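You operate a simulated robot arm through the tools that you are given. There is no shell and no other tool. Be economical: measure what you need, move in short steps, check, and stop when the job is done.

Carry out the task below with a simulated robot arm. There is one attempt and no reset: what you move stays moved.

JOB
Run the white bench tap till it comes clear, then fill the clear measuring jug up between its lines.
Fine: slide the jug under the tap; shut the tap and leave the jug there.
Where things are to end (x, y in the base frame): measuring jug within 0.02 m of [0.29, -0.51].
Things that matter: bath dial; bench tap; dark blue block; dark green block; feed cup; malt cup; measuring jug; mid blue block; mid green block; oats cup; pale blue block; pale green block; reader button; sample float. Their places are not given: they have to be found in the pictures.

The check looks at the end state, three seconds after you hand in, the way a careful person would. Anything else that was tipped, shoved, dropped, spilled or broken makes it a failure.

ROBOT AND FRAMES
A 7-joint arm with a fingered hand, fixed in place. Base frame: the origin is at the foot of the arm, x ahead of it, y to its left, z up. Readings come in m, rad, newtons and seconds.
With the tool pointing down near the work surface it reaches from about 0.2 to 0.8 m from the base axis. Its first joint turns from -2.897 to 2.897 rad. Payload 4.9 kg.
Tool frame: the origin (TCP) lies between the finger pads and is the grasp point; the fingertips stand 0.032 m ahead of it; z points along the fingers, y is the line along which they close. Largest opening 0.192 m; the body of the gripper starts 0.089 m behind the TCP. The gripper is a hand of 3 fingers: y runs from the thumb to the fingers, the wrist lies at [0, 0, -0.267] in the tool frame.
Orientation is told as [roll, pitch, yaw] about the base's x, y, z axes, in that order, counted from this pose: with the fingers straight down and closing along the base's y, the tool's x points along the base's -x, its y along +y and its z along -z.

CONTROLS
- The arm moves only by the tool arm_command. Its argument "targets" is a list of rows, each an object of numbers (a shift or turn left out is 0): "dx", "dy", "dz": the shift along the tool's x, y, z in units of 20 mm (1.0 is 20 mm); "ax", "ay", "az": the turn, a rotation vector about the tool's x, y, z in units of 4 degrees (1.0 is 4 degrees). In form: [{"dx": .., "dy": .., "dz": .., "ax": .., "ay": .., "az": ..}, ...]. A call has 1 to 12 rows; each row shifts and turns the commanded pose from where the row before left it, along the tool's axes as they then stand. A call with a number of a shift or a turn outside -1 to 1 is refused whole. A row lasts 0.2 s, in which the tool goes at most 0.05 m and 0.15 rad; a call with a longer step from one row to the next is refused whole. Where a pose cannot be reached the arm comes as near as it can. A force on the tool above 50 N (or 10 N above the force at the start of the call, whichever is more), or a blocked arm, ends the call early, and 0.2 s more pass. In this call time passes only in rows, and 0.2 s behind the last. The reply holds the time, the measured pose of the TCP, the force on the tool along the base axes, the opening and the grip force, in the units named above and with some noise, with the torque about the TCP (base axes, N m) and any sound that the robot's microphone picked up.
- Cameras (640 x 400 px; columns grow to the right, rows downward): "scene" is fixed at [0.4085, -0.6324, 1.6619]; the picture's right is [0.23, 0.97, 0.00], its down [0.91, -0.22, -0.35] and it looks along [-0.34, 0.08, -0.94] (base axes); focal length 328 px, centre (320, 200). "wrist" rides on the gripper at [0.08, -0.046, -0.113] in the tool frame; the picture's right is [0.50, 0.87, 0.00], its down [-0.67, 0.39, -0.63] and it looks along [-0.55, 0.32, 0.78] (tool axes); focal length 226 px, centre (320, 200).
- get_image(camera): a new picture of that camera. It takes no simulated time.
- curl_fingers(finger1, finger2, thumb_bend): sets how far each is bent, from 0 (flat) to 100 (curled in); at 30 the hand is open as for a grip, at 70 the pads meet at the TCP. One left out holds its place. A second passes; each finger stops where it meets its share of the squeeze, and holds until it gets a number again. It is the only way to open and close the hand. It gives what a move gives, with no picture; readings hold the bend of each and the force on the fingers (four entries, about 0 where the hand has none), thumb and palm.
- point_at(camera, pixels): for up to 12 pixels [column, row] of the newest picture of that camera ("zoom" is the newest enlarged one), the place [x, y, z] in the base frame of the surface seen there, good to about 0.003 m, but the place of the scene camera against the robot may be out by one fixed shift of up to 0.025 m in any direction. It takes no simulated time.
- inspect(camera, box): a new picture of the part [left, top, right, bottom] of that camera's present view, enlarged. It takes no simulated time.
- job_done(): hands the job in; it is judged then, once.

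Work in short steps. Measure before you move; look again where a grasp or a placing could have gone wrong, and mend it. You have 80 turns and 38 pictures in all, those below and enlarged ones among them. Open the gripper and draw the arm clear of the work before you hand the job in, unless the task says otherwise; then end with one line.

The tools are called after "Call:" by a JSON object that holds its "name" and its "arguments". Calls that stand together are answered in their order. arm_command: Moves the arm, as the interface text tells. Its arguments: {"type":"object","properties":{"targets":{"type":"array"}},"required":["targets"]} The other tools are called the same way: curl_fingers (finger1, finger2, thumb_bend) moves the fingers one by one; get_image (camera) takes a picture; point_at (camera, pixels) gives the place of the surface under pixels of a picture; inspect (camera, box) takes an enlarged picture of a part of a camera's view; job_done () hands the job in.

At the start:

```text
time: 0.0
tcp_pos: [0.1642, -0.4841, 1.2681]
tool_rot: [0.0, -0.002, 0.0]
wrist_force: [0.5, 0.7, 0.4]
ft_torque: [-0.03, 0.03, 0.03]
opening: 0.192
grasp_force: 0.0
shape: jaw
bend: [30.0, 30.0, 30.0]
finger forces: [0.1, 0.0, 0.1, 0.0, 0.1, 0.0]
```

scene: 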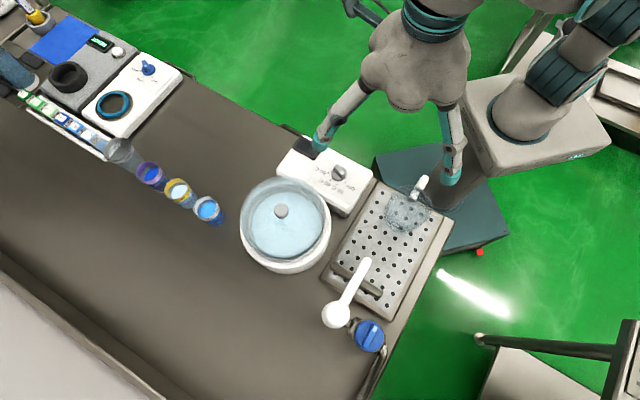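
wrist: 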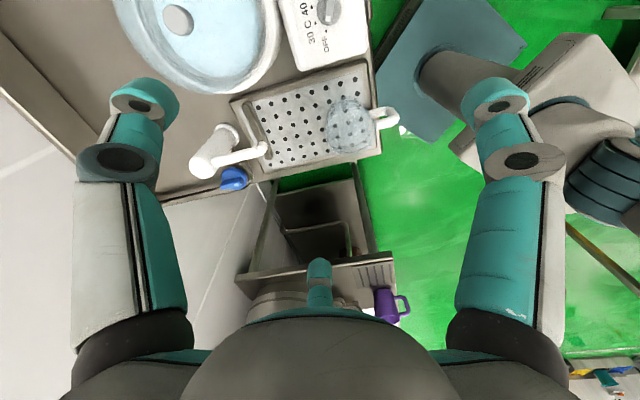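

The white tap appears near scene (345,300) with a blue knob at (368,335), and the clear jug at (408,210) on the perforated tray. I enlarge that area and measure.

Call:
{"name": "inspect", "arguments": {"camera": "scene", "box": [300, 160, 480, 390]}}

Call:
{"name": "inspect", "arguments": {"camera": "wrist", "box": [170, 50, 410, 200]}}

Call:
{"name": "point_at", "arguments": {"camera": "scene", "pixels": [[345, 300], [335, 315], [365, 262], [370, 335], [358, 325], [424, 180], [418, 192], [405, 210], [390, 220], [345, 230], [400, 250], [370, 290]]}}

Call:
{"name": "point_at", "arguments": {"camera": "wrist", "pixels": [[205, 165], [225, 133], [262, 148], [235, 178], [240, 155], [385, 115], [348, 100], [345, 125], [347, 152], [328, 120], [369, 120], [290, 130]]}}

```text
1.74 times, centred on (390, 275) of scene
```

zoom: 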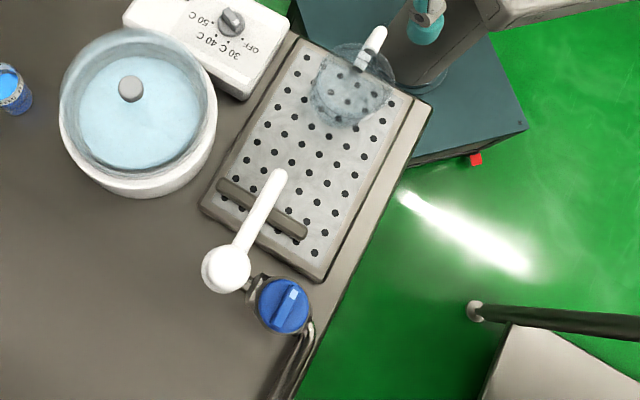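

```text
2.67 times, centred on (290, 125) of wrist
```

zoom: 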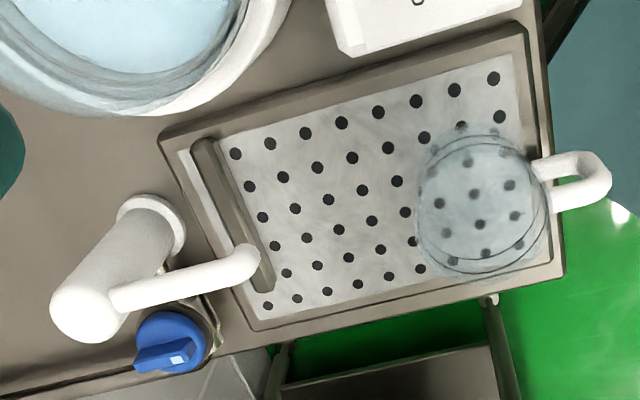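

```text
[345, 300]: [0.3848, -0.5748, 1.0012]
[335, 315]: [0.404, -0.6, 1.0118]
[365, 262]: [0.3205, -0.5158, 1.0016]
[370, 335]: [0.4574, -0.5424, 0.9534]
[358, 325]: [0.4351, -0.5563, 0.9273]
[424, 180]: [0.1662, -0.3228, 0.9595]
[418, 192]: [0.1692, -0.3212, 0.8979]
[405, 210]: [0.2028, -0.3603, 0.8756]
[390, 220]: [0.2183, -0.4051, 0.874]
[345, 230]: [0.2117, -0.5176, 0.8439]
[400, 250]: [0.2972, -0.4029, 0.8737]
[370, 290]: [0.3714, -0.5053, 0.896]
```

```text
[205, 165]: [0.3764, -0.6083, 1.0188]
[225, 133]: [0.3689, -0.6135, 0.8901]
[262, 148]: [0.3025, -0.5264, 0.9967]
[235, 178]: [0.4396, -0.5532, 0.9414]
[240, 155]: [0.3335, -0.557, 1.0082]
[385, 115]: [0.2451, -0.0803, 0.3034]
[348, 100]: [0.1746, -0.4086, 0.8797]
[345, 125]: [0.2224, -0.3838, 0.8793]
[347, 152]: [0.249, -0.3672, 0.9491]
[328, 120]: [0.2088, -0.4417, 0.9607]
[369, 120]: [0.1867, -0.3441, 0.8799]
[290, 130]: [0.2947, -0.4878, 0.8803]
```

Wrist and scene differ by about (-0.018,-0.01,+0.005), so I trust the wrist. The spout end is near (0.30,-0.52,1.0) and the blue knob near (0.44,-0.55,0.945). I move nearer, staying high, for a better look at the knob and jug.

Call:
{"name": "arm_command", "arguments": {"targets": [{"dx": -1, "dy": -0.5}, {"dx": -1, "dy": -0.5}, {"dx": -1, "dy": -0.5}, {"dx": -1, "dy": -0.5}, {"dx": -1, "dy": -0.5}]}}

Call:
{"name": "get_image", "arguments": {"camera": "wrist"}}

```text
time: 1.2
tcp_pos: [0.2632, -0.5338, 1.2709]
tool_rot: [-0.001, -0.003, -0.001]
wrist_force: [0.4, 0.1, 1.0]
ft_torque: [-0.01, 0.01, -0.02]
opening: 0.192
grasp_force: 0.1
shape: jaw
bend: [30.0, 30.0, 30.0]
finger forces: [0.0, 0.0, 0.0, 0.1, 0.0, 0.0]
```

```text
33 pictures are left
```

wrist: 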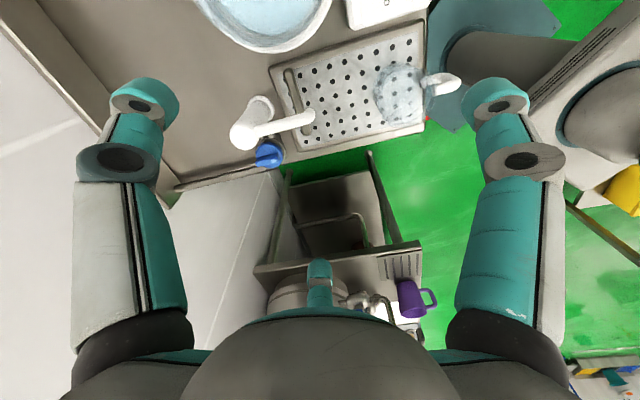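

The knob is near (268,153) and the jug near (405,95). I enlarge both and probe points.

Call:
{"name": "inspect", "arguments": {"camera": "wrist", "box": [225, 85, 325, 175]}}

Call:
{"name": "inspect", "arguments": {"camera": "wrist", "box": [365, 45, 475, 145]}}

Call:
{"name": "point_at", "arguments": {"camera": "wrist", "pixels": [[457, 82], [448, 76], [444, 94], [430, 85], [376, 92], [405, 68], [402, 122], [428, 108], [400, 95], [288, 80], [302, 125], [445, 85]]}}

Call:
{"name": "point_at", "arguments": {"camera": "wrist", "pixels": [[268, 147], [260, 158], [277, 158], [268, 163], [275, 148], [268, 155], [256, 153], [282, 153], [310, 118], [262, 131], [236, 138], [250, 115]]}}

```text
4.44 times, centred on (275, 130) of wrist
```

zoom: 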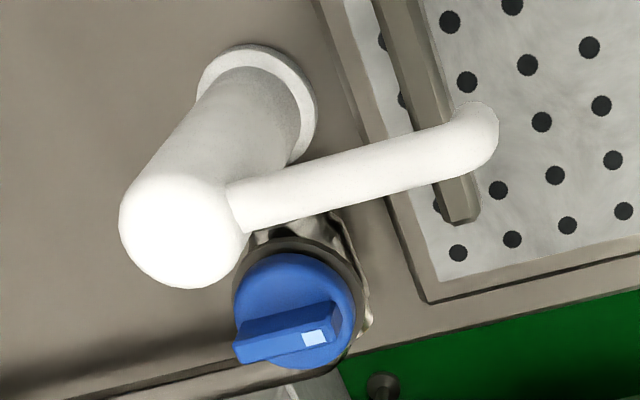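

```text
4.00 times, centred on (420, 95) of wrist
```

zoom: 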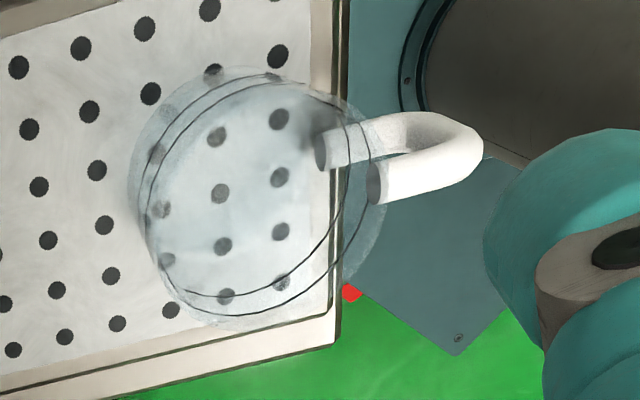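

```text
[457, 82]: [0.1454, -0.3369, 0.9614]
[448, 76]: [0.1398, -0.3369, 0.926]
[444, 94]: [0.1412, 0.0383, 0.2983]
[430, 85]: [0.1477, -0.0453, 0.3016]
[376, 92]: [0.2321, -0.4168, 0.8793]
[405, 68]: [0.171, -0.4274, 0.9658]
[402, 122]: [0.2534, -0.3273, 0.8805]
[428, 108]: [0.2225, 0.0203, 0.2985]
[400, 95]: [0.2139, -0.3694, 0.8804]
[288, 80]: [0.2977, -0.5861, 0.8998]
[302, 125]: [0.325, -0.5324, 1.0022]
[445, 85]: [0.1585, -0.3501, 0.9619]
```

```text
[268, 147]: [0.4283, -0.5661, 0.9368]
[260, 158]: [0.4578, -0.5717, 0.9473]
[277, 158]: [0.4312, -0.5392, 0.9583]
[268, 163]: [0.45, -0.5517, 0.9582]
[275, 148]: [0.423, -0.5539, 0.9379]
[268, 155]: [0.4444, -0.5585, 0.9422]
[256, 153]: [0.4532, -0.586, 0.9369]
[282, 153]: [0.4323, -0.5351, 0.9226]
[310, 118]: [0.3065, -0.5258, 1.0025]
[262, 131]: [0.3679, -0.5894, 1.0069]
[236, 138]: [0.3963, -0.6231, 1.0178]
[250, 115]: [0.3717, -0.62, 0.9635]
```

The knob seems to have a vertical axis, with its disc top at z≈0.937 and a rib on it up to 0.958 carrying a white mark at one end. I zoom tighter to get the rib line.

Call:
{"name": "inspect", "arguments": {"camera": "wrist", "box": [248, 138, 292, 172]}}

```text
11.76 times, centred on (270, 155) of wrist
```

zoom: 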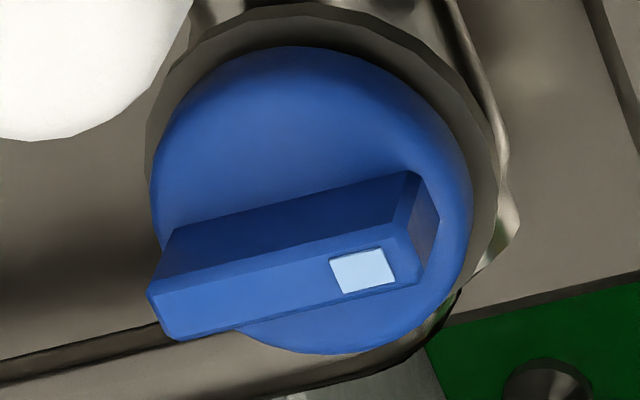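

I probe the rib top at both ends, the white mark, and the disc edges.

Call:
{"name": "point_at", "arguments": {"camera": "zoom", "pixels": [[180, 315], [240, 300], [300, 285], [362, 270], [405, 265], [170, 210], [300, 60], [455, 200], [300, 150], [300, 240], [420, 300], [300, 345]]}}

```text
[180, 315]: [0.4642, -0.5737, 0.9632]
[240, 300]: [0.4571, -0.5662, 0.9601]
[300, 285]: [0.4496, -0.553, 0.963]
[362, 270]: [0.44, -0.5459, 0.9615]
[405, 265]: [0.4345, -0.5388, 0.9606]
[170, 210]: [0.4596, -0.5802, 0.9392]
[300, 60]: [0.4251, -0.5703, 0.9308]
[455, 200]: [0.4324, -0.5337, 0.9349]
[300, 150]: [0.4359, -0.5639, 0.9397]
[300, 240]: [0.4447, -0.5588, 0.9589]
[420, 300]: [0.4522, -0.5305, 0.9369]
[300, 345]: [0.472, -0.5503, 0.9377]
```

The rib top is centred at (0.449,-0.556), z 0.961, pointing about 130° azimuth, with the disc top at 0.938. I close the fingers up high to see what shape they make as a pusher.

Call:
{"name": "curl_fingers", "arguments": {"finger1": 68, "finger2": 68, "thumb_bend": 68}}

Call:
{"name": "get_image", "arguments": {"camera": "wrist"}}

Call:
{"name": "get_image", "arguments": {"camera": "scene"}}

```text
time: 2.2
tcp_pos: [0.2623, -0.5342, 1.2693]
tool_rot: [0.0, -0.001, -0.001]
wrist_force: [0.4, 0.0, -0.5]
ft_torque: [0.01, 0.0, 0.01]
opening: 0.01
grasp_force: 0.0
shape: fingers
bend: [68.0, 68.0, 68.0]
finger forces: [0.0, 0.0, 0.0, 0.0, 0.0, 0.0]
```

```text
29 pictures are left
```

wrist: 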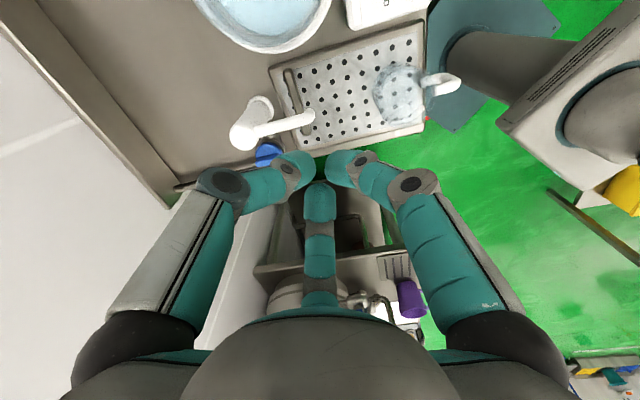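

```text
28 pictures are left
```

scene: 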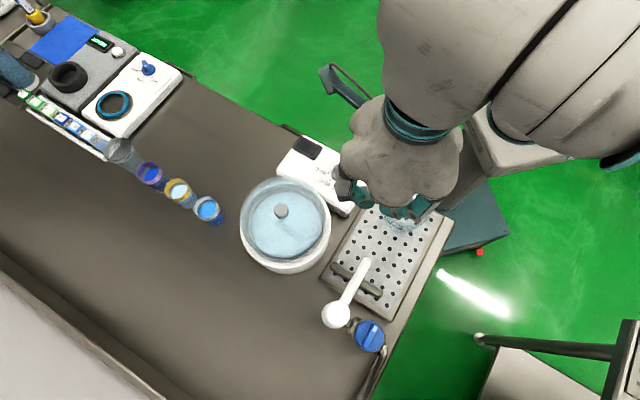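

The closed hand makes a compact tripod at the TCP. I go above a spot northeast of the pointer end, (0.47,-0.513), then come down most of the way.

Call:
{"name": "arm_command", "arguments": {"targets": [{"dx": -0.95, "dy": 0.1}, {"dx": -0.95, "dy": 0.1}, {"dx": -0.95, "dy": 0.1}, {"dx": -0.95, "dy": 0.1}, {"dx": -0.95, "dy": 0.1}, {"dx": -0.95, "dy": 0.1}, {"dx": -0.95, "dy": 0.1}, {"dx": -0.95, "dy": 0.1}, {"dx": -0.95, "dy": 0.1}, {"dx": -0.95, "dy": 0.1}, {"dx": -0.95, "dy": 0.1}]}}

Call:
{"name": "arm_command", "arguments": {"targets": [{"dz": 1}, {"dz": 1}, {"dz": 1}, {"dz": 1}, {"dz": 1}, {"dz": 1}, {"dz": 1}, {"dz": 1}, {"dz": 1}, {"dz": 1}, {"dz": 1}]}}

Call:
{"name": "get_image", "arguments": {"camera": "wrist"}}

```text
time: 4.6
tcp_pos: [0.4537, -0.4933, 1.2546]
tool_rot: [0.002, 0.001, 0.0]
wrist_force: [0.6, -0.3, -0.2]
ft_torque: [-0.01, 0.0, 0.01]
opening: 0.01
grasp_force: 0.1
shape: fingers
bend: [68.0, 68.0, 68.0]
finger forces: [0.1, 0.0, 0.0, 0.1, 0.1, 0.1]
out of reach, approached as far as the arm can: row 8, 9, 10, 11
```

```text
time: 7.0
tcp_pos: [0.4541, -0.4934, 1.0348]
tool_rot: [0.001, -0.002, -0.001]
wrist_force: [-0.5, 0.5, -0.2]
ft_torque: [-0.01, 0.0, 0.01]
opening: 0.0103
grasp_force: 0.0
shape: fingers
bend: [68.0, 68.0, 68.0]
finger forces: [0.0, 0.1, 0.1, 0.0, 0.0, 0.0]
```

```text
27 pictures are left
```

wrist: 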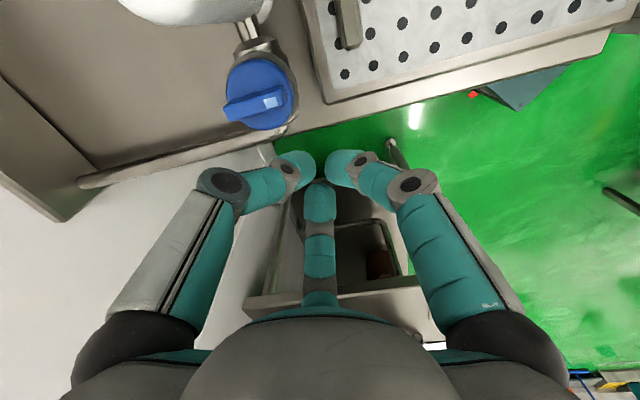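

I'm at (0.454,-0.493,1.035). The knob shows close up with its centre near (259,95), so I re-measure it from here.

Call:
{"name": "point_at", "arguments": {"camera": "wrist", "pixels": [[232, 111], [252, 105], [270, 101], [280, 97], [240, 80], [258, 65], [288, 100], [262, 124], [263, 85], [233, 85]]}}

```text
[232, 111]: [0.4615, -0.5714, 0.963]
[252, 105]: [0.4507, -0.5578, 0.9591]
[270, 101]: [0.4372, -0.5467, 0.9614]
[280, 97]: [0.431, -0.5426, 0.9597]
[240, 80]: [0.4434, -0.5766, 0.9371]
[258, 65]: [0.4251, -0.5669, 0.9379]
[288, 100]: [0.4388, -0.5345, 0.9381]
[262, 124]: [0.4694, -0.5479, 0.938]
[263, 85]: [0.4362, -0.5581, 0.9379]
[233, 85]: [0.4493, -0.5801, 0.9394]
```

I shift to (0.465,-0.517) beside the pointer end and lower the tips to about z 0.945, above the disc level.

Call:
{"name": "arm_command", "arguments": {"targets": [{"dx": -0.28, "dy": -0.59}, {"dx": -0.27, "dy": -0.59}, {"dz": 1}, {"dz": 1}, {"dz": 0.9}]}}

Call:
{"name": "inspect", "arguments": {"camera": "wrist", "box": [200, 60, 400, 220]}}

```text
time: 8.2
tcp_pos: [0.4643, -0.5159, 0.9767]
tool_rot: [0.001, -0.002, 0.001]
wrist_force: [0.5, 0.7, -0.3]
ft_torque: [-0.03, -0.02, 0.01]
opening: 0.01
grasp_force: 0.1
shape: fingers
bend: [68.0, 68.0, 68.0]
finger forces: [0.1, 0.0, 0.1, 0.1, 0.0, 0.0]
```

```text
2.50 times, centred on (300, 140) of wrist
```

zoom: 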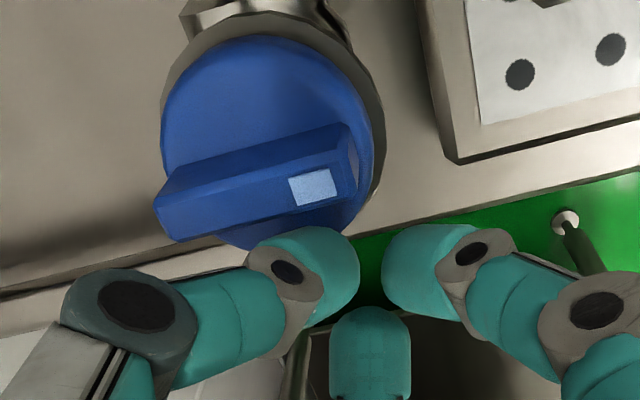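

The tips stand a little apart; the thumb tip at zoom (325,290) will meet the rib first. I measure where the tips are.

Call:
{"name": "point_at", "arguments": {"camera": "zoom", "pixels": [[325, 240], [345, 260], [310, 232], [340, 295], [265, 245], [400, 240], [440, 228], [390, 290], [370, 330], [320, 200]]}}

```text
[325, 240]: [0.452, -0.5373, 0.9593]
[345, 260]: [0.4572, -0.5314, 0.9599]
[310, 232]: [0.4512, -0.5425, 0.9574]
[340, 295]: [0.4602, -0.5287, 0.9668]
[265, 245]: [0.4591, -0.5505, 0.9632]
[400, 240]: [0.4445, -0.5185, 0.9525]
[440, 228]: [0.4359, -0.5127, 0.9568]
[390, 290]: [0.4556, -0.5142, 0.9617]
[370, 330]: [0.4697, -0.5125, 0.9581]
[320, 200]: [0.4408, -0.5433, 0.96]
```

The thumb surface is about 1 cm off the rib and overlaps it in height. I shift 12 mm toward the pointer end, then push toward azimuth 220 (counterclockwise) gently.

Call:
{"name": "arm_command", "arguments": {"targets": [{"dx": 0.39, "dy": 0.46}, {"dx": 0.3, "dy": -0.26}, {"dx": 0.3, "dy": -0.26}, {"dx": 0.3, "dy": -0.26}]}}

Call:
{"name": "inspect", "arguments": {"camera": "wrist", "box": [180, 20, 420, 220]}}

```text
time: 9.2
tcp_pos: [0.439, -0.5231, 0.9769]
tool_rot: [0.0, 0.0, 0.0]
wrist_force: [-0.9, 3.3, 2.9]
ft_torque: [-0.03, 0.05, -0.01]
opening: 0.0065
grasp_force: 2.3
shape: fingers
bend: [68.0, 68.0, 70.0]
finger forces: [0.0, 0.0, 0.1, 0.1, 4.5, 0.0]
```

```text
2.00 times, centred on (300, 120) of wrist
```

zoom: 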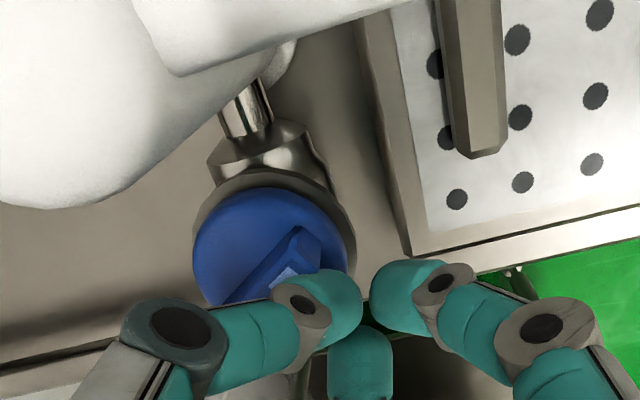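

The knob turns freely counterclockwise, by about 25° so far. I keep pushing around the arc and then check the spout.

Call:
{"name": "arm_command", "arguments": {"targets": [{"dx": 0.18, "dy": -0.2}, {"dx": 0.15, "dy": -0.22}, {"dx": 0.13, "dy": -0.22}]}}

Call:
{"name": "get_image", "arguments": {"camera": "wrist"}}

```text
time: 10.0
tcp_pos: [0.4296, -0.5369, 0.9756]
tool_rot: [0.0, 0.001, 0.0]
wrist_force: [-1.5, 3.5, 2.9]
ft_torque: [0.0, 0.01, -0.02]
opening: 0.0065
grasp_force: 2.0
shape: fingers
bend: [68.0, 68.0, 70.0]
finger forces: [0.1, 0.0, 0.0, 0.0, 4.1, 0.1]
```

```text
24 pictures are left
```

wrist: 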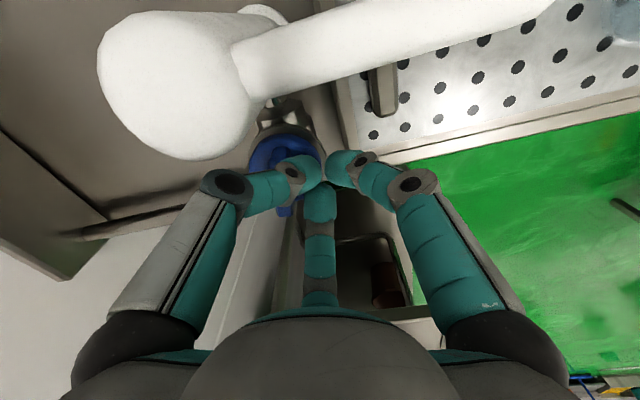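

The rib has turned farther, with its tail showing at (285,210). I check the spout for water with the scene camera.

Call:
{"name": "inspect", "arguments": {"camera": "scene", "box": [310, 220, 410, 350]}}

```text
3.08 times, centred on (360, 285) of scene
```

zoom: 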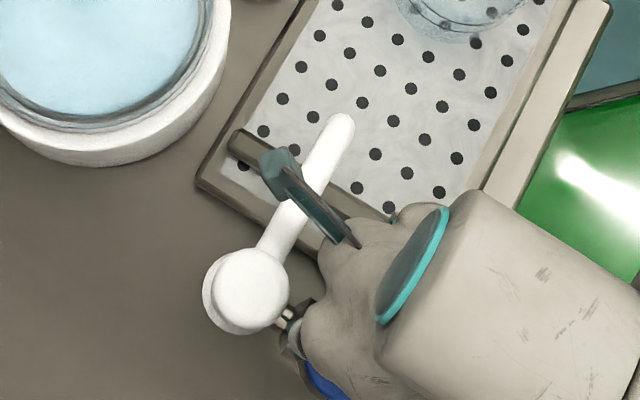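

The stream, if there is one, would be hidden beneath the spout in this view. I probe the rib tail and the spout tip area in the latest wrist picture.

Call:
{"name": "point_at", "arguments": {"camera": "wrist", "pixels": [[284, 211], [278, 211], [290, 208], [265, 150], [283, 152], [252, 165], [290, 140]]}}

```text
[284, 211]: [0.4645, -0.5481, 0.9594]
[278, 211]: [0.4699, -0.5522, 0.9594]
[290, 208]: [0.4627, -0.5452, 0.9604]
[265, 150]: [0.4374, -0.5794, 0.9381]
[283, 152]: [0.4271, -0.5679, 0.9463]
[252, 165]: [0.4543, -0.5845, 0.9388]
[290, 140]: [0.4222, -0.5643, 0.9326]
```

The pointer is at about 203° now, some 70° turned. I push a bit more, watching the force for a stop.

Call:
{"name": "arm_command", "arguments": {"targets": [{"dx": 0.03, "dy": -0.25}, {"dx": -0.03, "dy": -0.25}, {"dx": -0.08, "dy": -0.25}]}}

```text
time: 10.8
tcp_pos: [0.4311, -0.5498, 0.9752]
tool_rot: [0.003, 0.002, 0.0]
wrist_force: [-15.7, 15.2, 3.5]
ft_torque: [0.18, 0.23, -0.09]
opening: 0.0025
grasp_force: 11.7
shape: fingers
bend: [68.0, 68.0, 73.0]
finger forces: [0.0, 2.6, 0.0, 0.0, 21.1, 0.0]
```

The force rose to about 15 N, so that is probably the stop. I back off, rise, and return toward the viewing spot to see the spout.

Call:
{"name": "arm_command", "arguments": {"targets": [{"dx": -0.2, "dy": 0.5}, {"dz": -1}, {"dz": -1}, {"dz": -1}, {"dz": -1}, {"dz": -1}, {"dz": -1}, {"dz": -1, "dx": 1}, {"dz": -1, "dx": 1}, {"dz": -1, "dx": 1}, {"dx": 1}, {"dx": 1}]}}

Call:
{"name": "get_image", "arguments": {"camera": "wrist"}}

```text
time: 13.4
tcp_pos: [0.3359, -0.541, 1.1592]
tool_rot: [0.003, -0.001, 0.0]
wrist_force: [-0.1, 0.6, 0.1]
ft_torque: [-0.02, 0.0, 0.05]
opening: 0.0098
grasp_force: 0.0
shape: fingers
bend: [68.0, 68.0, 68.0]
finger forces: [0.0, 0.0, 0.0, 0.0, 0.0, 0.0]
```

```text
22 pictures are left
```

wrist: 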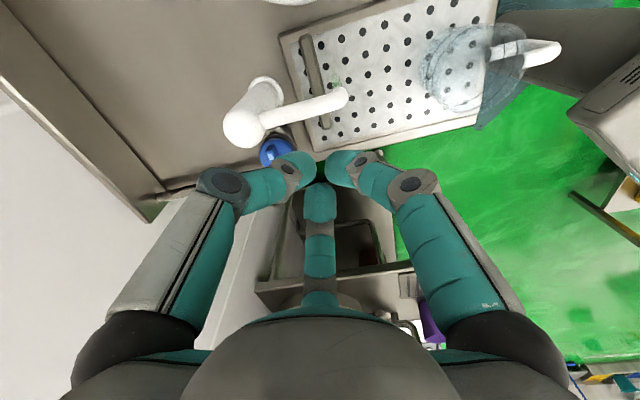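

Something greenish shows under the spout at (337,82). I enlarge it.

Call:
{"name": "inspect", "arguments": {"camera": "wrist", "box": [250, 50, 400, 170]}}

```text
3.33 times, centred on (325, 110) of wrist
```

zoom: 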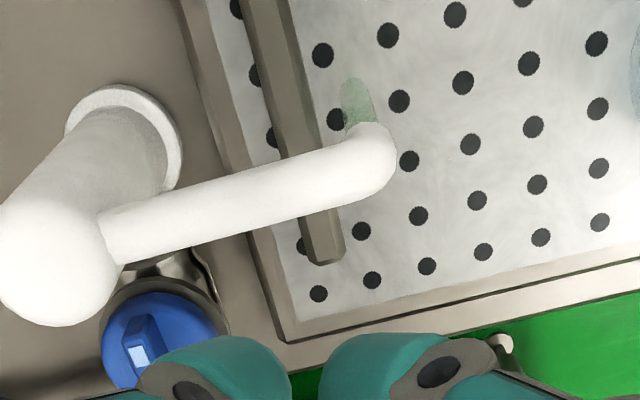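

The water runs greenish, so it isn't clear yet. I measure the rib and where the stream lands.

Call:
{"name": "point_at", "arguments": {"camera": "zoom", "pixels": [[130, 320], [140, 355], [150, 375], [125, 340], [357, 85], [355, 110], [385, 140], [285, 70], [325, 245], [380, 175], [110, 350], [175, 340]]}}

Call:
{"name": "arm_command", "arguments": {"targets": [{}, {}, {}, {}, {}, {}, {}, {}, {}, {}, {}, {}]}}

Call:
{"name": "inspect", "arguments": {"camera": "wrist", "box": [250, 50, 400, 170]}}

```text
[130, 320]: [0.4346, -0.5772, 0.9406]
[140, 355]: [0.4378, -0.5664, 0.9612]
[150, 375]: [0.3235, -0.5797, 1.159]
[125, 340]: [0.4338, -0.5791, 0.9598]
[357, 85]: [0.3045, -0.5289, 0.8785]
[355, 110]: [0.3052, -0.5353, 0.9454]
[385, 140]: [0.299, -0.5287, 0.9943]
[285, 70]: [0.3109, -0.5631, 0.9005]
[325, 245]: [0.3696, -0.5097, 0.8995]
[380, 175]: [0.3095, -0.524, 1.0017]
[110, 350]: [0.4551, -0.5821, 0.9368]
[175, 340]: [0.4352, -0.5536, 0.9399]
```

```text
time: 16.0
tcp_pos: [0.3355, -0.5418, 1.1588]
tool_rot: [0.0, -0.001, -0.001]
wrist_force: [0.2, -0.1, -0.8]
ft_torque: [0.0, -0.01, 0.01]
opening: 0.0095
grasp_force: 0.2
shape: fingers
bend: [68.0, 68.0, 68.0]
finger forces: [0.1, 0.0, 0.0, 0.0, 0.0, 0.0]
```

```text
3.33 times, centred on (325, 110) of wrist
```

zoom: 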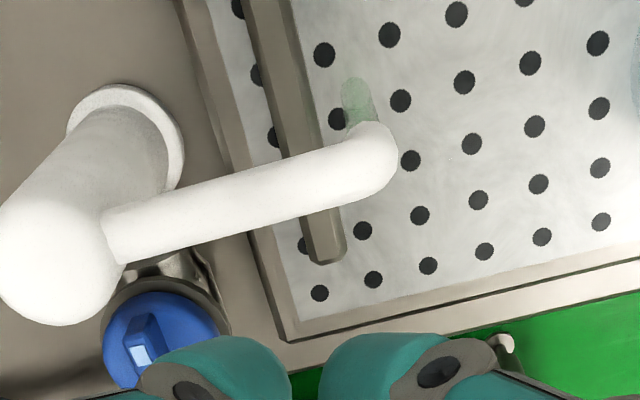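

The stream lands at about (0.304,-0.529) and is still slightly green. The bar looks like a stop, about 5 cm beyond the jug's goal. While the water runs I move above the closing-side start, northwest of the rib's tail.

Call:
{"name": "arm_command", "arguments": {"targets": [{"dx": -0.85, "dy": 0.18}, {"dx": -0.85, "dy": 0.18}, {"dx": -0.85, "dy": 0.18}, {"dx": -0.85, "dy": 0.18}, {"dx": -0.85, "dy": 0.18}, {"dx": -0.83, "dy": 0.2}, {"dz": 1}, {"dz": 1}, {"dz": 1}, {"dz": 1}]}}

Call:
{"name": "inspect", "arguments": {"camera": "wrist", "box": [200, 0, 500, 200]}}

```text
time: 18.2
tcp_pos: [0.437, -0.519, 1.077]
tool_rot: [0.0, -0.002, -0.001]
wrist_force: [0.3, -0.6, -0.9]
ft_torque: [-0.01, -0.02, -0.01]
opening: 0.0098
grasp_force: 0.1
shape: fingers
bend: [68.0, 68.0, 68.0]
finger forces: [0.0, 0.0, 0.0, 0.1, 0.0, 0.0]
```

```text
2.00 times, centred on (350, 100) of wrist
```

zoom: 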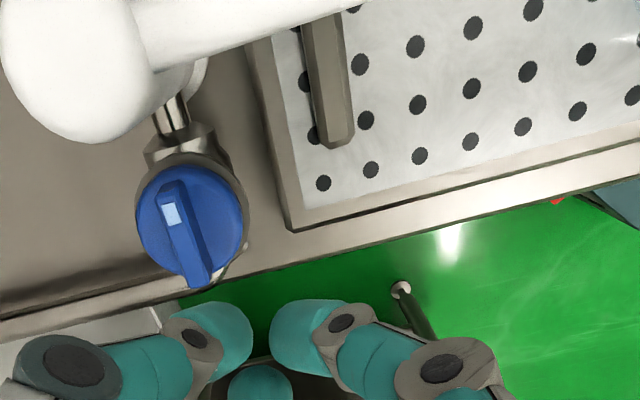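

The spout end is out of view here. I let it run, then return to the viewing pose to check clearness.

Call:
{"name": "arm_command", "arguments": {"targets": [{"dz": -1}, {"dz": -1}, {"dz": -1}, {"dz": -1}, {"dx": 0.85, "dy": -0.18}, {"dx": 0.85, "dy": -0.18}, {"dx": 0.85, "dy": -0.18}, {"dx": 0.85, "dy": -0.18}, {"dx": 0.85, "dy": -0.18}, {"dx": 0.83, "dy": -0.2}, {}, {}]}}

Call:
{"name": "arm_command", "arguments": {"targets": [{}, {}, {}, {}, {}, {}, {}, {}, {}, {}, {}, {}]}}

Call:
{"name": "inspect", "arguments": {"camera": "wrist", "box": [310, 60, 370, 110]}}

```text
time: 20.8
tcp_pos: [0.3373, -0.5425, 1.1555]
tool_rot: [0.0, -0.003, 0.002]
wrist_force: [0.9, 0.1, 0.5]
ft_torque: [0.0, -0.02, -0.01]
opening: 0.0097
grasp_force: 0.0
shape: fingers
bend: [68.0, 68.0, 68.0]
finger forces: [0.0, 0.0, 0.0, 0.0, 0.0, 0.0]
```

```text
time: 23.4
tcp_pos: [0.3374, -0.5411, 1.1566]
tool_rot: [-0.001, -0.001, 0.001]
wrist_force: [0.8, 0.3, -0.2]
ft_torque: [0.02, 0.01, 0.01]
opening: 0.0095
grasp_force: 0.1
shape: fingers
bend: [68.0, 68.0, 68.0]
finger forces: [0.1, 0.0, 0.0, 0.0, 0.0, 0.0]
```

```text
8.00 times, centred on (340, 85) of wrist
```

zoom: 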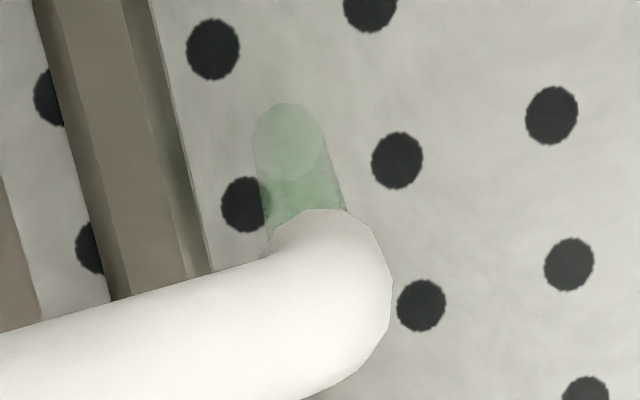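

Still pale green, so I keep waiting.

Call:
{"name": "arm_command", "arguments": {"targets": [{}, {}, {}, {}, {}, {}, {}, {}, {}, {}, {}, {}]}}

Call:
{"name": "arm_command", "arguments": {"targets": [{}, {}, {}, {}, {}, {}, {}, {}, {}, {}, {}, {}]}}

Call:
{"name": "inspect", "arguments": {"camera": "wrist", "box": [310, 60, 370, 110]}}

```text
time: 26.0
tcp_pos: [0.3367, -0.5414, 1.1564]
tool_rot: [0.001, -0.001, -0.001]
wrist_force: [-0.9, 0.2, -0.4]
ft_torque: [-0.01, 0.0, 0.0]
opening: 0.0096
grasp_force: 0.1
shape: fingers
bend: [68.0, 68.0, 68.0]
finger forces: [0.0, 0.0, 0.0, 0.0, 0.0, 0.1]
```

```text
time: 28.6
tcp_pos: [0.3361, -0.5414, 1.1555]
tool_rot: [-0.001, -0.001, 0.001]
wrist_force: [0.4, 0.2, 0.4]
ft_torque: [0.0, 0.02, -0.03]
opening: 0.0095
grasp_force: 0.0
shape: fingers
bend: [68.0, 68.0, 68.0]
finger forces: [0.0, 0.1, 0.0, 0.0, 0.1, 0.0]
```

```text
8.00 times, centred on (340, 85) of wrist
```

zoom: 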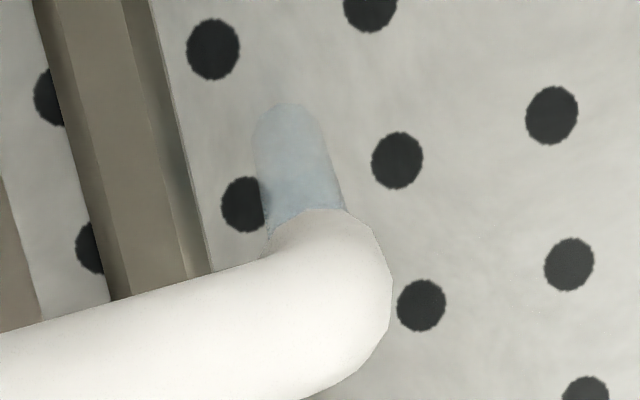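

It comes clear now. I go back to the knob to shut it before moving the jug.

Call:
{"name": "arm_command", "arguments": {"targets": [{"dx": -0.85, "dy": 0.18}, {"dx": -0.85, "dy": 0.18}, {"dx": -0.85, "dy": 0.18}, {"dx": -0.85, "dy": 0.18}, {"dx": -0.85, "dy": 0.18}, {"dx": -0.8, "dy": 0.2}, {"dz": 1}, {"dz": 1}, {"dz": 1}, {"dz": 1}, {"dz": 1}, {"dz": 1}]}}

Call:
{"name": "arm_command", "arguments": {"targets": [{"dz": 1}, {"dz": 1}, {"dz": 1}, {"dx": -0.16, "dy": -0.19}, {"dx": -0.16, "dy": -0.19}, {"dx": -0.16, "dy": -0.19}]}}

Call:
{"name": "inspect", "arguments": {"camera": "wrist", "box": [180, 20, 420, 220]}}

```text
time: 31.2
tcp_pos: [0.4378, -0.5214, 1.0356]
tool_rot: [-0.002, -0.002, 0.0]
wrist_force: [0.5, -0.4, -0.1]
ft_torque: [0.0, 0.02, 0.01]
opening: 0.0096
grasp_force: 0.0
shape: fingers
bend: [68.0, 68.0, 68.0]
finger forces: [0.1, 0.0, 0.0, 0.0, 0.0, 0.0]
```

```text
time: 32.6
tcp_pos: [0.4457, -0.5302, 0.9768]
tool_rot: [0.001, 0.002, 0.001]
wrist_force: [-12.0, 8.3, 2.6]
ft_torque: [0.09, 0.21, -0.16]
opening: 0.0042
grasp_force: 6.6
shape: fingers
bend: [68.0, 68.0, 72.0]
finger forces: [0.0, 0.1, 0.1, 0.1, 13.6, 0.0]
```

```text
2.00 times, centred on (300, 120) of wrist
```

zoom: 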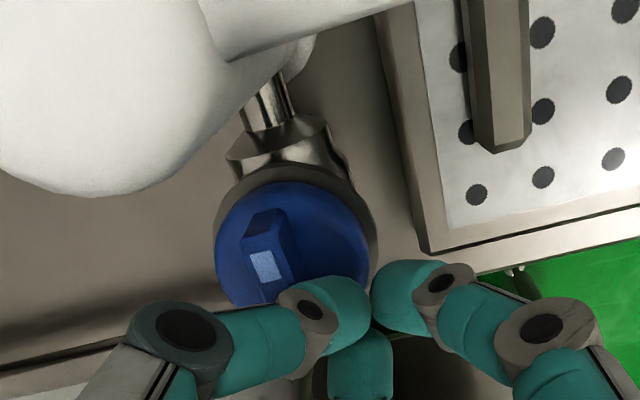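

The thumb presses the rib too near its axis (about 14 N, little turn). I back off, shift 13 mm toward the tail end, and push again.

Call:
{"name": "arm_command", "arguments": {"targets": [{"dx": 0.26, "dy": 0.3}, {"dx": -0.5, "dy": 0.42}, {"dx": -0.2, "dy": -0.23}, {"dx": -0.16, "dy": -0.19}, {"dx": -0.14, "dy": -0.2}]}}

Call:
{"name": "inspect", "arguments": {"camera": "wrist", "box": [180, 20, 420, 220]}}

```text
time: 33.8
tcp_pos: [0.4615, -0.5296, 0.9771]
tool_rot: [-0.003, -0.004, 0.002]
wrist_force: [2.1, 5.2, 1.7]
ft_torque: [0.02, -0.05, 0.02]
opening: 0.0049
grasp_force: 2.8
shape: fingers
bend: [68.0, 68.0, 71.0]
finger forces: [0.0, 0.0, 0.0, 0.0, 5.6, 0.0]
```

```text
2.00 times, centred on (300, 120) of wrist
```

zoom: 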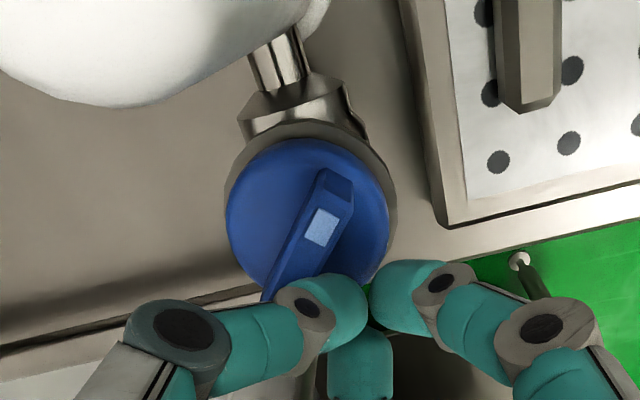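

The rib swings back clockwise well. I continue around the arc to the closed stop.

Call:
{"name": "arm_command", "arguments": {"targets": [{"dx": 0.03, "dy": -0.25}, {"dx": 0.08, "dy": -0.25}, {"dx": 0.13, "dy": -0.22}]}}

Call:
{"name": "inspect", "arguments": {"camera": "wrist", "box": [180, 20, 420, 220]}}

```text
time: 34.6
tcp_pos: [0.4574, -0.543, 0.9772]
tool_rot: [-0.001, -0.001, 0.0]
wrist_force: [8.1, 14.1, 9.4]
ft_torque: [0.25, -0.12, 0.07]
opening: 0.0022
grasp_force: 9.6
shape: fingers
bend: [67.0, 67.0, 74.0]
finger forces: [0.0, 0.0, 0.1, 0.0, 19.5, 0.0]
```

```text
2.00 times, centred on (300, 120) of wrist
```

zoom: 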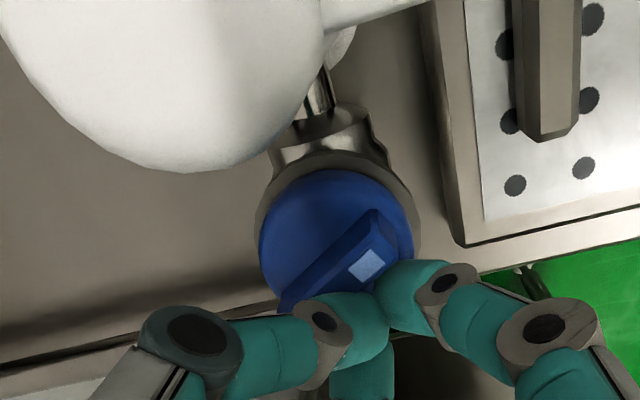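

The second fingertip now presses near the pointer end and jams it. I back off, shift outward along the tail, and push there.

Call:
{"name": "arm_command", "arguments": {"targets": [{"dx": -0.3, "dy": 0.34}, {"dx": -0.6, "dy": -0.5}, {"dx": 0.18, "dy": -0.18}, {"dx": 0.18, "dy": -0.18}, {"dx": 0.18, "dy": -0.18}]}}

Call:
{"name": "inspect", "arguments": {"camera": "wrist", "box": [180, 20, 420, 220]}}

```text
time: 35.8
tcp_pos: [0.469, -0.5544, 0.9774]
tool_rot: [0.001, -0.008, 0.004]
wrist_force: [38.9, 21.7, 6.5]
ft_torque: [0.44, -0.72, 0.03]
opening: 0.002
grasp_force: 24.2
shape: fingers
bend: [68.0, 67.0, 74.0]
finger forces: [7.3, 0.0, 0.1, 0.1, 41.1, 0.0]
```

```text
2.00 times, centred on (300, 120) of wrist
```

zoom: 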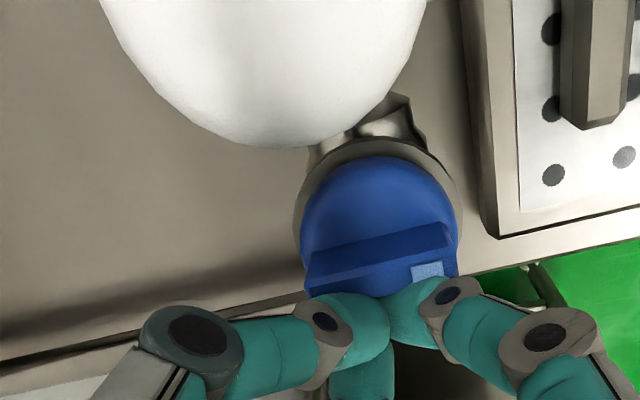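

The rib is back in its starting orientation and against its stop. I back off, rise, and check the spout.

Call:
{"name": "arm_command", "arguments": {"targets": [{"dx": -0.4, "dy": 0.4}, {"dz": -1}, {"dz": -1}, {"dz": -1}, {"dz": -1}, {"dz": -1}, {"dz": -1, "dx": 0.8}, {"dz": -1, "dx": 1}, {"dz": -1, "dx": 1}, {"dz": -1, "dx": 1}, {"dx": 1}, {"dx": 1}]}}

Call:
{"name": "inspect", "arguments": {"camera": "wrist", "box": [240, 30, 580, 180]}}

```text
time: 38.4
tcp_pos: [0.3542, -0.548, 1.1565]
tool_rot: [-0.001, -0.003, 0.0]
wrist_force: [-0.1, -0.6, -0.2]
ft_torque: [0.01, -0.03, -0.01]
opening: 0.0095
grasp_force: 0.0
shape: fingers
bend: [68.0, 68.0, 68.0]
finger forces: [0.1, 0.0, 0.1, 0.0, 0.1, 0.1]
```

```text
1.88 times, centred on (410, 105) of wrist
```

zoom: 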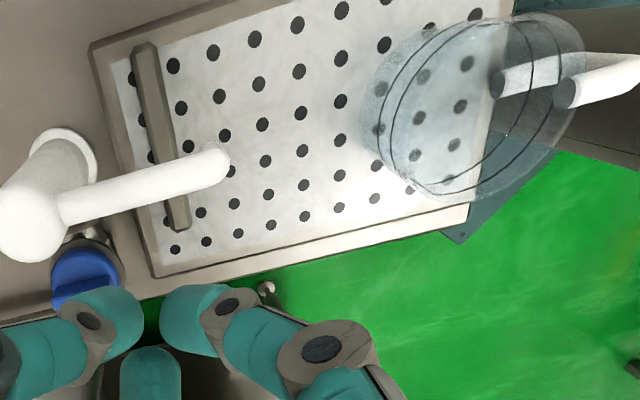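

The flow has stopped. Now I measure the jug's handle, rim and lines.

Call:
{"name": "point_at", "arguments": {"camera": "zoom", "pixels": [[575, 68], [610, 62], [590, 90], [630, 80], [510, 80], [378, 120], [402, 170], [382, 130], [505, 22], [440, 195], [585, 35], [560, 95]]}}

Call:
{"name": "inspect", "arguments": {"camera": "scene", "box": [370, 160, 460, 240]}}

```text
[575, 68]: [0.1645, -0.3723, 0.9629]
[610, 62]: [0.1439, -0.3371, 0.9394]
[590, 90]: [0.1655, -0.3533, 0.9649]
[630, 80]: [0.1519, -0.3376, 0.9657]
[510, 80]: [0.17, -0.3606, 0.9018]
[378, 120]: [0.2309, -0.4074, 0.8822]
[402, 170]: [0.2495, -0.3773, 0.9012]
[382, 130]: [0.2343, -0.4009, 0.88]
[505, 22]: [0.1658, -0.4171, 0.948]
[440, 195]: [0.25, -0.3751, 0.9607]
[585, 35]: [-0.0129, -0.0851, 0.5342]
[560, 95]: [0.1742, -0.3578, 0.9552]
```

```text
5.00 times, centred on (415, 200) of scene
```

zoom: 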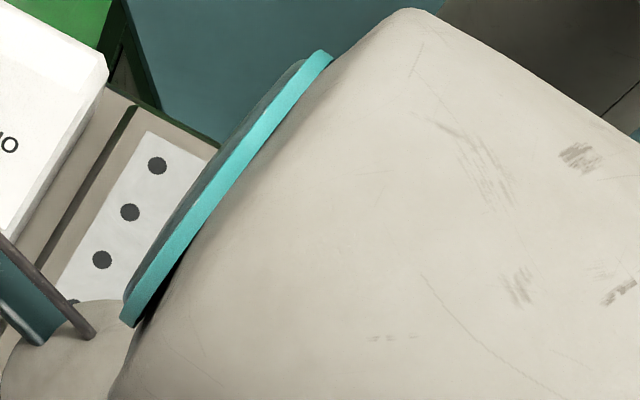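

The jug centre is about (0.203,-0.389), radius about 0.05, rim z 0.966, with its handle toward azimuth 139°. I plan a cage push: fingers at bend 56 with two tips either side of the handle against the wall, palm above the spout height. First I travel high to beyond the handle.

Call:
{"name": "arm_command", "arguments": {"targets": [{"dx": 1, "dy": 1}, {"dx": 1, "dy": 1}, {"dx": 1, "dy": 1}, {"dx": 1, "dy": 1}, {"dx": 1, "dy": 1}, {"dx": 1, "dy": 1}, {"dx": 1, "dy": 1}, {"dx": 1, "dy": 1}, {"dx": 1, "dy": 1}, {"dx": 1, "dy": 1}, {"dx": 1, "dy": 1}, {"dx": 1, "dy": 1}]}}

Call:
{"name": "curl_fingers", "arguments": {"finger1": 56, "finger2": 56, "thumb_bend": 56}}

Call:
{"name": "arm_command", "arguments": {"targets": [{"az": 0.92}, {"az": 0.92}, {"az": 0.91}]}}

Call:
{"name": "get_image", "arguments": {"camera": "wrist"}}

```text
time: 41.0
tcp_pos: [0.1156, -0.3092, 1.1585]
tool_rot: [0.001, -0.001, 0.001]
wrist_force: [0.1, 0.6, -0.3]
ft_torque: [-0.01, -0.01, -0.02]
opening: 0.01
grasp_force: 0.1
shape: fingers
bend: [68.0, 68.0, 68.0]
finger forces: [0.0, 0.0, 0.0, 0.0, 0.1, 0.1]
```

```text
time: 42.0
tcp_pos: [0.1151, -0.309, 1.1591]
tool_rot: [-0.001, -0.003, 0.0]
wrist_force: [0.8, 0.6, -0.3]
ft_torque: [0.0, 0.02, 0.01]
opening: 0.0583
grasp_force: 0.0
shape: fingers
bend: [56.0, 56.0, 56.0]
finger forces: [0.0, 0.0, 0.0, 0.0, 0.0, 0.0]
```

```text
time: 42.8
tcp_pos: [0.1164, -0.3083, 1.158]
tool_rot: [0.0, 0.0, -0.193]
wrist_force: [1.2, 0.8, -0.7]
ft_torque: [0.01, -0.03, 0.0]
opening: 0.0581
grasp_force: 0.1
shape: fingers
bend: [56.0, 56.0, 56.0]
finger forces: [0.0, 0.1, 0.0, 0.1, 0.0, 0.1]
```

```text
10 pictures are left
```

wrist: 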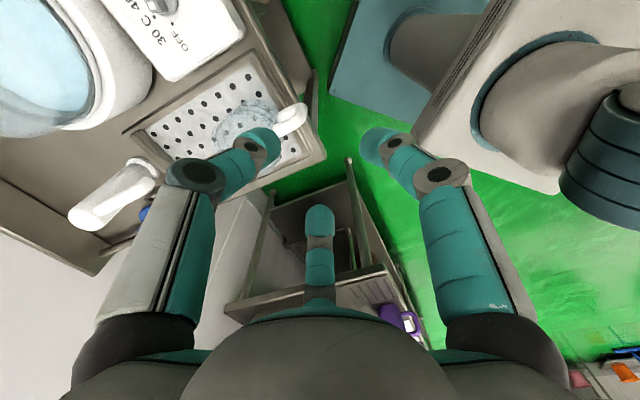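

Ten pictures are left, so I'll be sparing. From this one I measure the handle, the box and the tray with free point probes.

Call:
{"name": "point_at", "arguments": {"camera": "wrist", "pixels": [[303, 106], [295, 118], [285, 128], [300, 113], [216, 130], [225, 145], [250, 108], [270, 105], [240, 45], [175, 80], [320, 160], [150, 195]]}}

```text
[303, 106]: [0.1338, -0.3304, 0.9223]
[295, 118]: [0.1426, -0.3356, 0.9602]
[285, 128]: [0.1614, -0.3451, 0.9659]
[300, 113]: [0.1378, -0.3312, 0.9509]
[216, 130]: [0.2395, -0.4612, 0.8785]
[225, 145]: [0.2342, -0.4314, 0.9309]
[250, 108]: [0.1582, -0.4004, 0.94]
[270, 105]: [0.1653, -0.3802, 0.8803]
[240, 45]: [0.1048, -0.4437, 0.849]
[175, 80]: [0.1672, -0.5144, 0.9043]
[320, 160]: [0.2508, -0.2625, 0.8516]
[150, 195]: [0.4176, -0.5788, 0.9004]
```

The handle end reaches 0.091 m from the jug centre. Finger1 (the rear one by earlier forces) opens to 47 to clear it and the front two go to 54. I align over the handle and lower to z≈1.01, just above the jug, to check.

Call:
{"name": "curl_fingers", "arguments": {"finger1": 47, "finger2": 54, "thumb_bend": 54}}

Call:
{"name": "arm_command", "arguments": {"targets": [{"dx": -0.47, "dy": -0.5}, {"dz": 1}, {"dz": 1}, {"dz": 1}, {"dz": 1}, {"dz": 1}, {"dz": 1}, {"dz": 1}, {"dz": 0.4}]}}

Call:
{"name": "get_image", "arguments": {"camera": "wrist"}}

```text
time: 43.8
tcp_pos: [0.1157, -0.3089, 1.1583]
tool_rot: [0.001, -0.003, -0.193]
wrist_force: [-0.7, 0.6, 0.2]
ft_torque: [0.0, 0.02, -0.03]
opening: 0.0819
grasp_force: 0.0
shape: fingers
bend: [47.0, 54.0, 54.0]
finger forces: [0.0, 0.0, 0.0, 0.0, 0.1, 0.0]
```

```text
time: 45.8
tcp_pos: [0.1238, -0.3208, 1.0091]
tool_rot: [0.001, -0.002, -0.191]
wrist_force: [0.1, 0.6, -1.1]
ft_torque: [0.02, -0.01, 0.02]
opening: 0.082
grasp_force: 0.0
shape: fingers
bend: [47.0, 54.0, 54.0]
finger forces: [0.0, 0.0, 0.0, 0.0, 0.0, 0.1]
```

```text
9 pictures are left
```

wrist: 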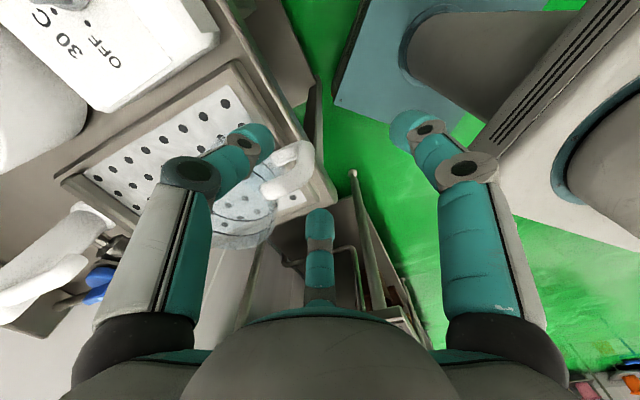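

The rear finger is the opened one, as meant. I measure the fingertip and handle positions to see whether the handle lies between the front two.

Call:
{"name": "point_at", "arguments": {"camera": "wrist", "pixels": [[262, 130], [272, 140], [250, 128], [320, 212], [310, 220], [332, 215], [310, 150], [300, 165], [285, 180], [270, 190], [298, 192], [240, 235]]}}

```text
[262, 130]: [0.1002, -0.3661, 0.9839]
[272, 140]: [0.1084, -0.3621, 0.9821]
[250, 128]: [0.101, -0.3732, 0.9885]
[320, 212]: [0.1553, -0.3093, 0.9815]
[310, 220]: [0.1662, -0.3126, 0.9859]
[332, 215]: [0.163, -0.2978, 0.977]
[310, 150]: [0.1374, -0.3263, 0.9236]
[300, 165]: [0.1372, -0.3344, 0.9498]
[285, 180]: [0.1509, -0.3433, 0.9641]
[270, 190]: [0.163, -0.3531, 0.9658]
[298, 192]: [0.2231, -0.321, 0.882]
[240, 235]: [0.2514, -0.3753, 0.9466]
```

The handle lies centred (lateral offset about 1 mm) between the front tips. I lower to z≈0.942 and advance along the handle axis until light contact.

Call:
{"name": "arm_command", "arguments": {"targets": [{"dz": 1}, {"dz": 1}, {"dz": 1}, {"dz": 0.35}, {"dx": -0.43, "dy": -0.25}, {"dx": -0.43, "dy": -0.25}, {"dx": -0.22, "dy": -0.125}]}}

```text
time: 47.4
tcp_pos: [0.1418, -0.3364, 0.9417]
tool_rot: [0.001, -0.002, -0.192]
wrist_force: [-0.5, -0.4, 0.5]
ft_torque: [-0.01, -0.04, -0.02]
opening: 0.082
grasp_force: 0.1
shape: fingers
bend: [47.0, 54.0, 54.0]
finger forces: [0.0, 0.0, 0.0, 0.0, 0.0, 0.0]
```

No contact yet at 0.081 m from the jug centre. I continue forward in small steps.

Call:
{"name": "arm_command", "arguments": {"targets": [{"dx": -0.22, "dy": -0.125}, {"dx": -0.22, "dy": -0.125}, {"dx": -0.22, "dy": -0.125}, {"dx": -0.22, "dy": -0.125}]}}

```text
time: 48.4
tcp_pos: [0.1564, -0.3503, 0.9417]
tool_rot: [-0.002, -0.002, -0.192]
wrist_force: [-0.5, 0.2, 0.1]
ft_torque: [0.01, 0.02, 0.0]
opening: 0.0822
grasp_force: 0.5
shape: fingers
bend: [47.0, 54.0, 54.0]
finger forces: [0.1, 0.3, 0.0, 0.1, 0.0, 0.0]
```

The jug is just about touched now (0.061 m). I push along toward the goal direction for about 0.11 m and look.

Call:
{"name": "arm_command", "arguments": {"targets": [{"dx": -0.656, "dy": -0.616}, {"dx": -0.656, "dy": -0.616}, {"dx": -0.656, "dy": -0.616}, {"dx": -0.656, "dy": -0.616}, {"dx": -0.656, "dy": -0.616}, {"dx": -0.656, "dy": -0.616}]}}

Call:
{"name": "get_image", "arguments": {"camera": "wrist"}}

```text
time: 49.8
tcp_pos: [0.2204, -0.4388, 0.9412]
tool_rot: [0.0, -0.003, -0.191]
wrist_force: [0.1, 0.7, 0.2]
ft_torque: [-0.02, 0.03, -0.04]
opening: 0.0822
grasp_force: 0.5
shape: fingers
bend: [47.0, 54.0, 54.0]
finger forces: [0.0, 0.4, 0.0, 0.0, 0.1, 0.0]
```

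```text
8 pictures are left
```

wrist: 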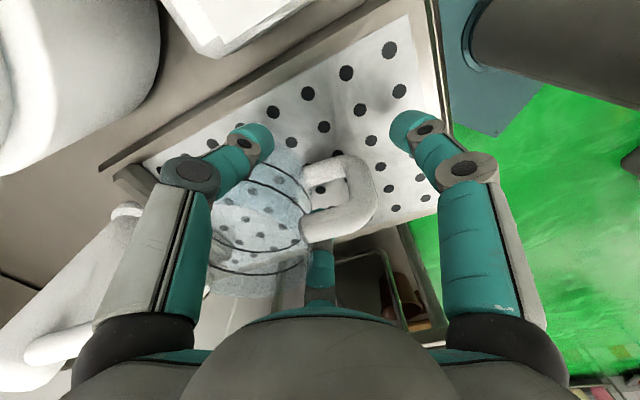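

The jug came along, with its handle still in the cage at (345,195). I measure its rim, handle and lines.

Call:
{"name": "point_at", "arguments": {"camera": "wrist", "pixels": [[372, 190], [365, 165], [320, 228], [340, 218], [310, 205], [255, 152], [225, 265], [260, 272], [300, 262], [245, 295], [280, 190], [285, 225]]}}

```text
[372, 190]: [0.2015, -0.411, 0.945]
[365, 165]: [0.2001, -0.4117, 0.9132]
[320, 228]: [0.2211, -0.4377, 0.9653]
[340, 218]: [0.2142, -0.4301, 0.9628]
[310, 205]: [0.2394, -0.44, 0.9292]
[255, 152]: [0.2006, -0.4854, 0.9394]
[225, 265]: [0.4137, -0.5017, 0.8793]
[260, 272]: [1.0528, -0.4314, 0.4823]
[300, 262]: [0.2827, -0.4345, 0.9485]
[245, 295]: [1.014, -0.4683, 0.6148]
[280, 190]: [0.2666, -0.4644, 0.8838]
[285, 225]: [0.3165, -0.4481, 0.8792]
```

The jug is now at about (0.254,-0.485), handle azimuth 126°, lined up with the hand. Before the last 4 cm I check clearance to the bath and the spout from this same picture.

Call:
{"name": "point_at", "arguments": {"camera": "wrist", "pixels": [[158, 60], [150, 100], [120, 130], [60, 170], [200, 50], [255, 40], [100, 250], [120, 215], [60, 340], [190, 175], [240, 135], [160, 175]]}}

```text
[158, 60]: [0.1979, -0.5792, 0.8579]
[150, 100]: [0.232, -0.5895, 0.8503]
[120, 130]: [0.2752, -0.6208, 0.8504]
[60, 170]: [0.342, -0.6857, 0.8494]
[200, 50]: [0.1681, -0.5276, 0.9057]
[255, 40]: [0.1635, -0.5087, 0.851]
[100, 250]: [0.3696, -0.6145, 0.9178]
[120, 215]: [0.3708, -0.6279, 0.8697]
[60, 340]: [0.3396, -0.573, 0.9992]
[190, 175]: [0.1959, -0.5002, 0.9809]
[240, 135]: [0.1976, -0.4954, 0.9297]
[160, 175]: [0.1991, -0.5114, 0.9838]
```

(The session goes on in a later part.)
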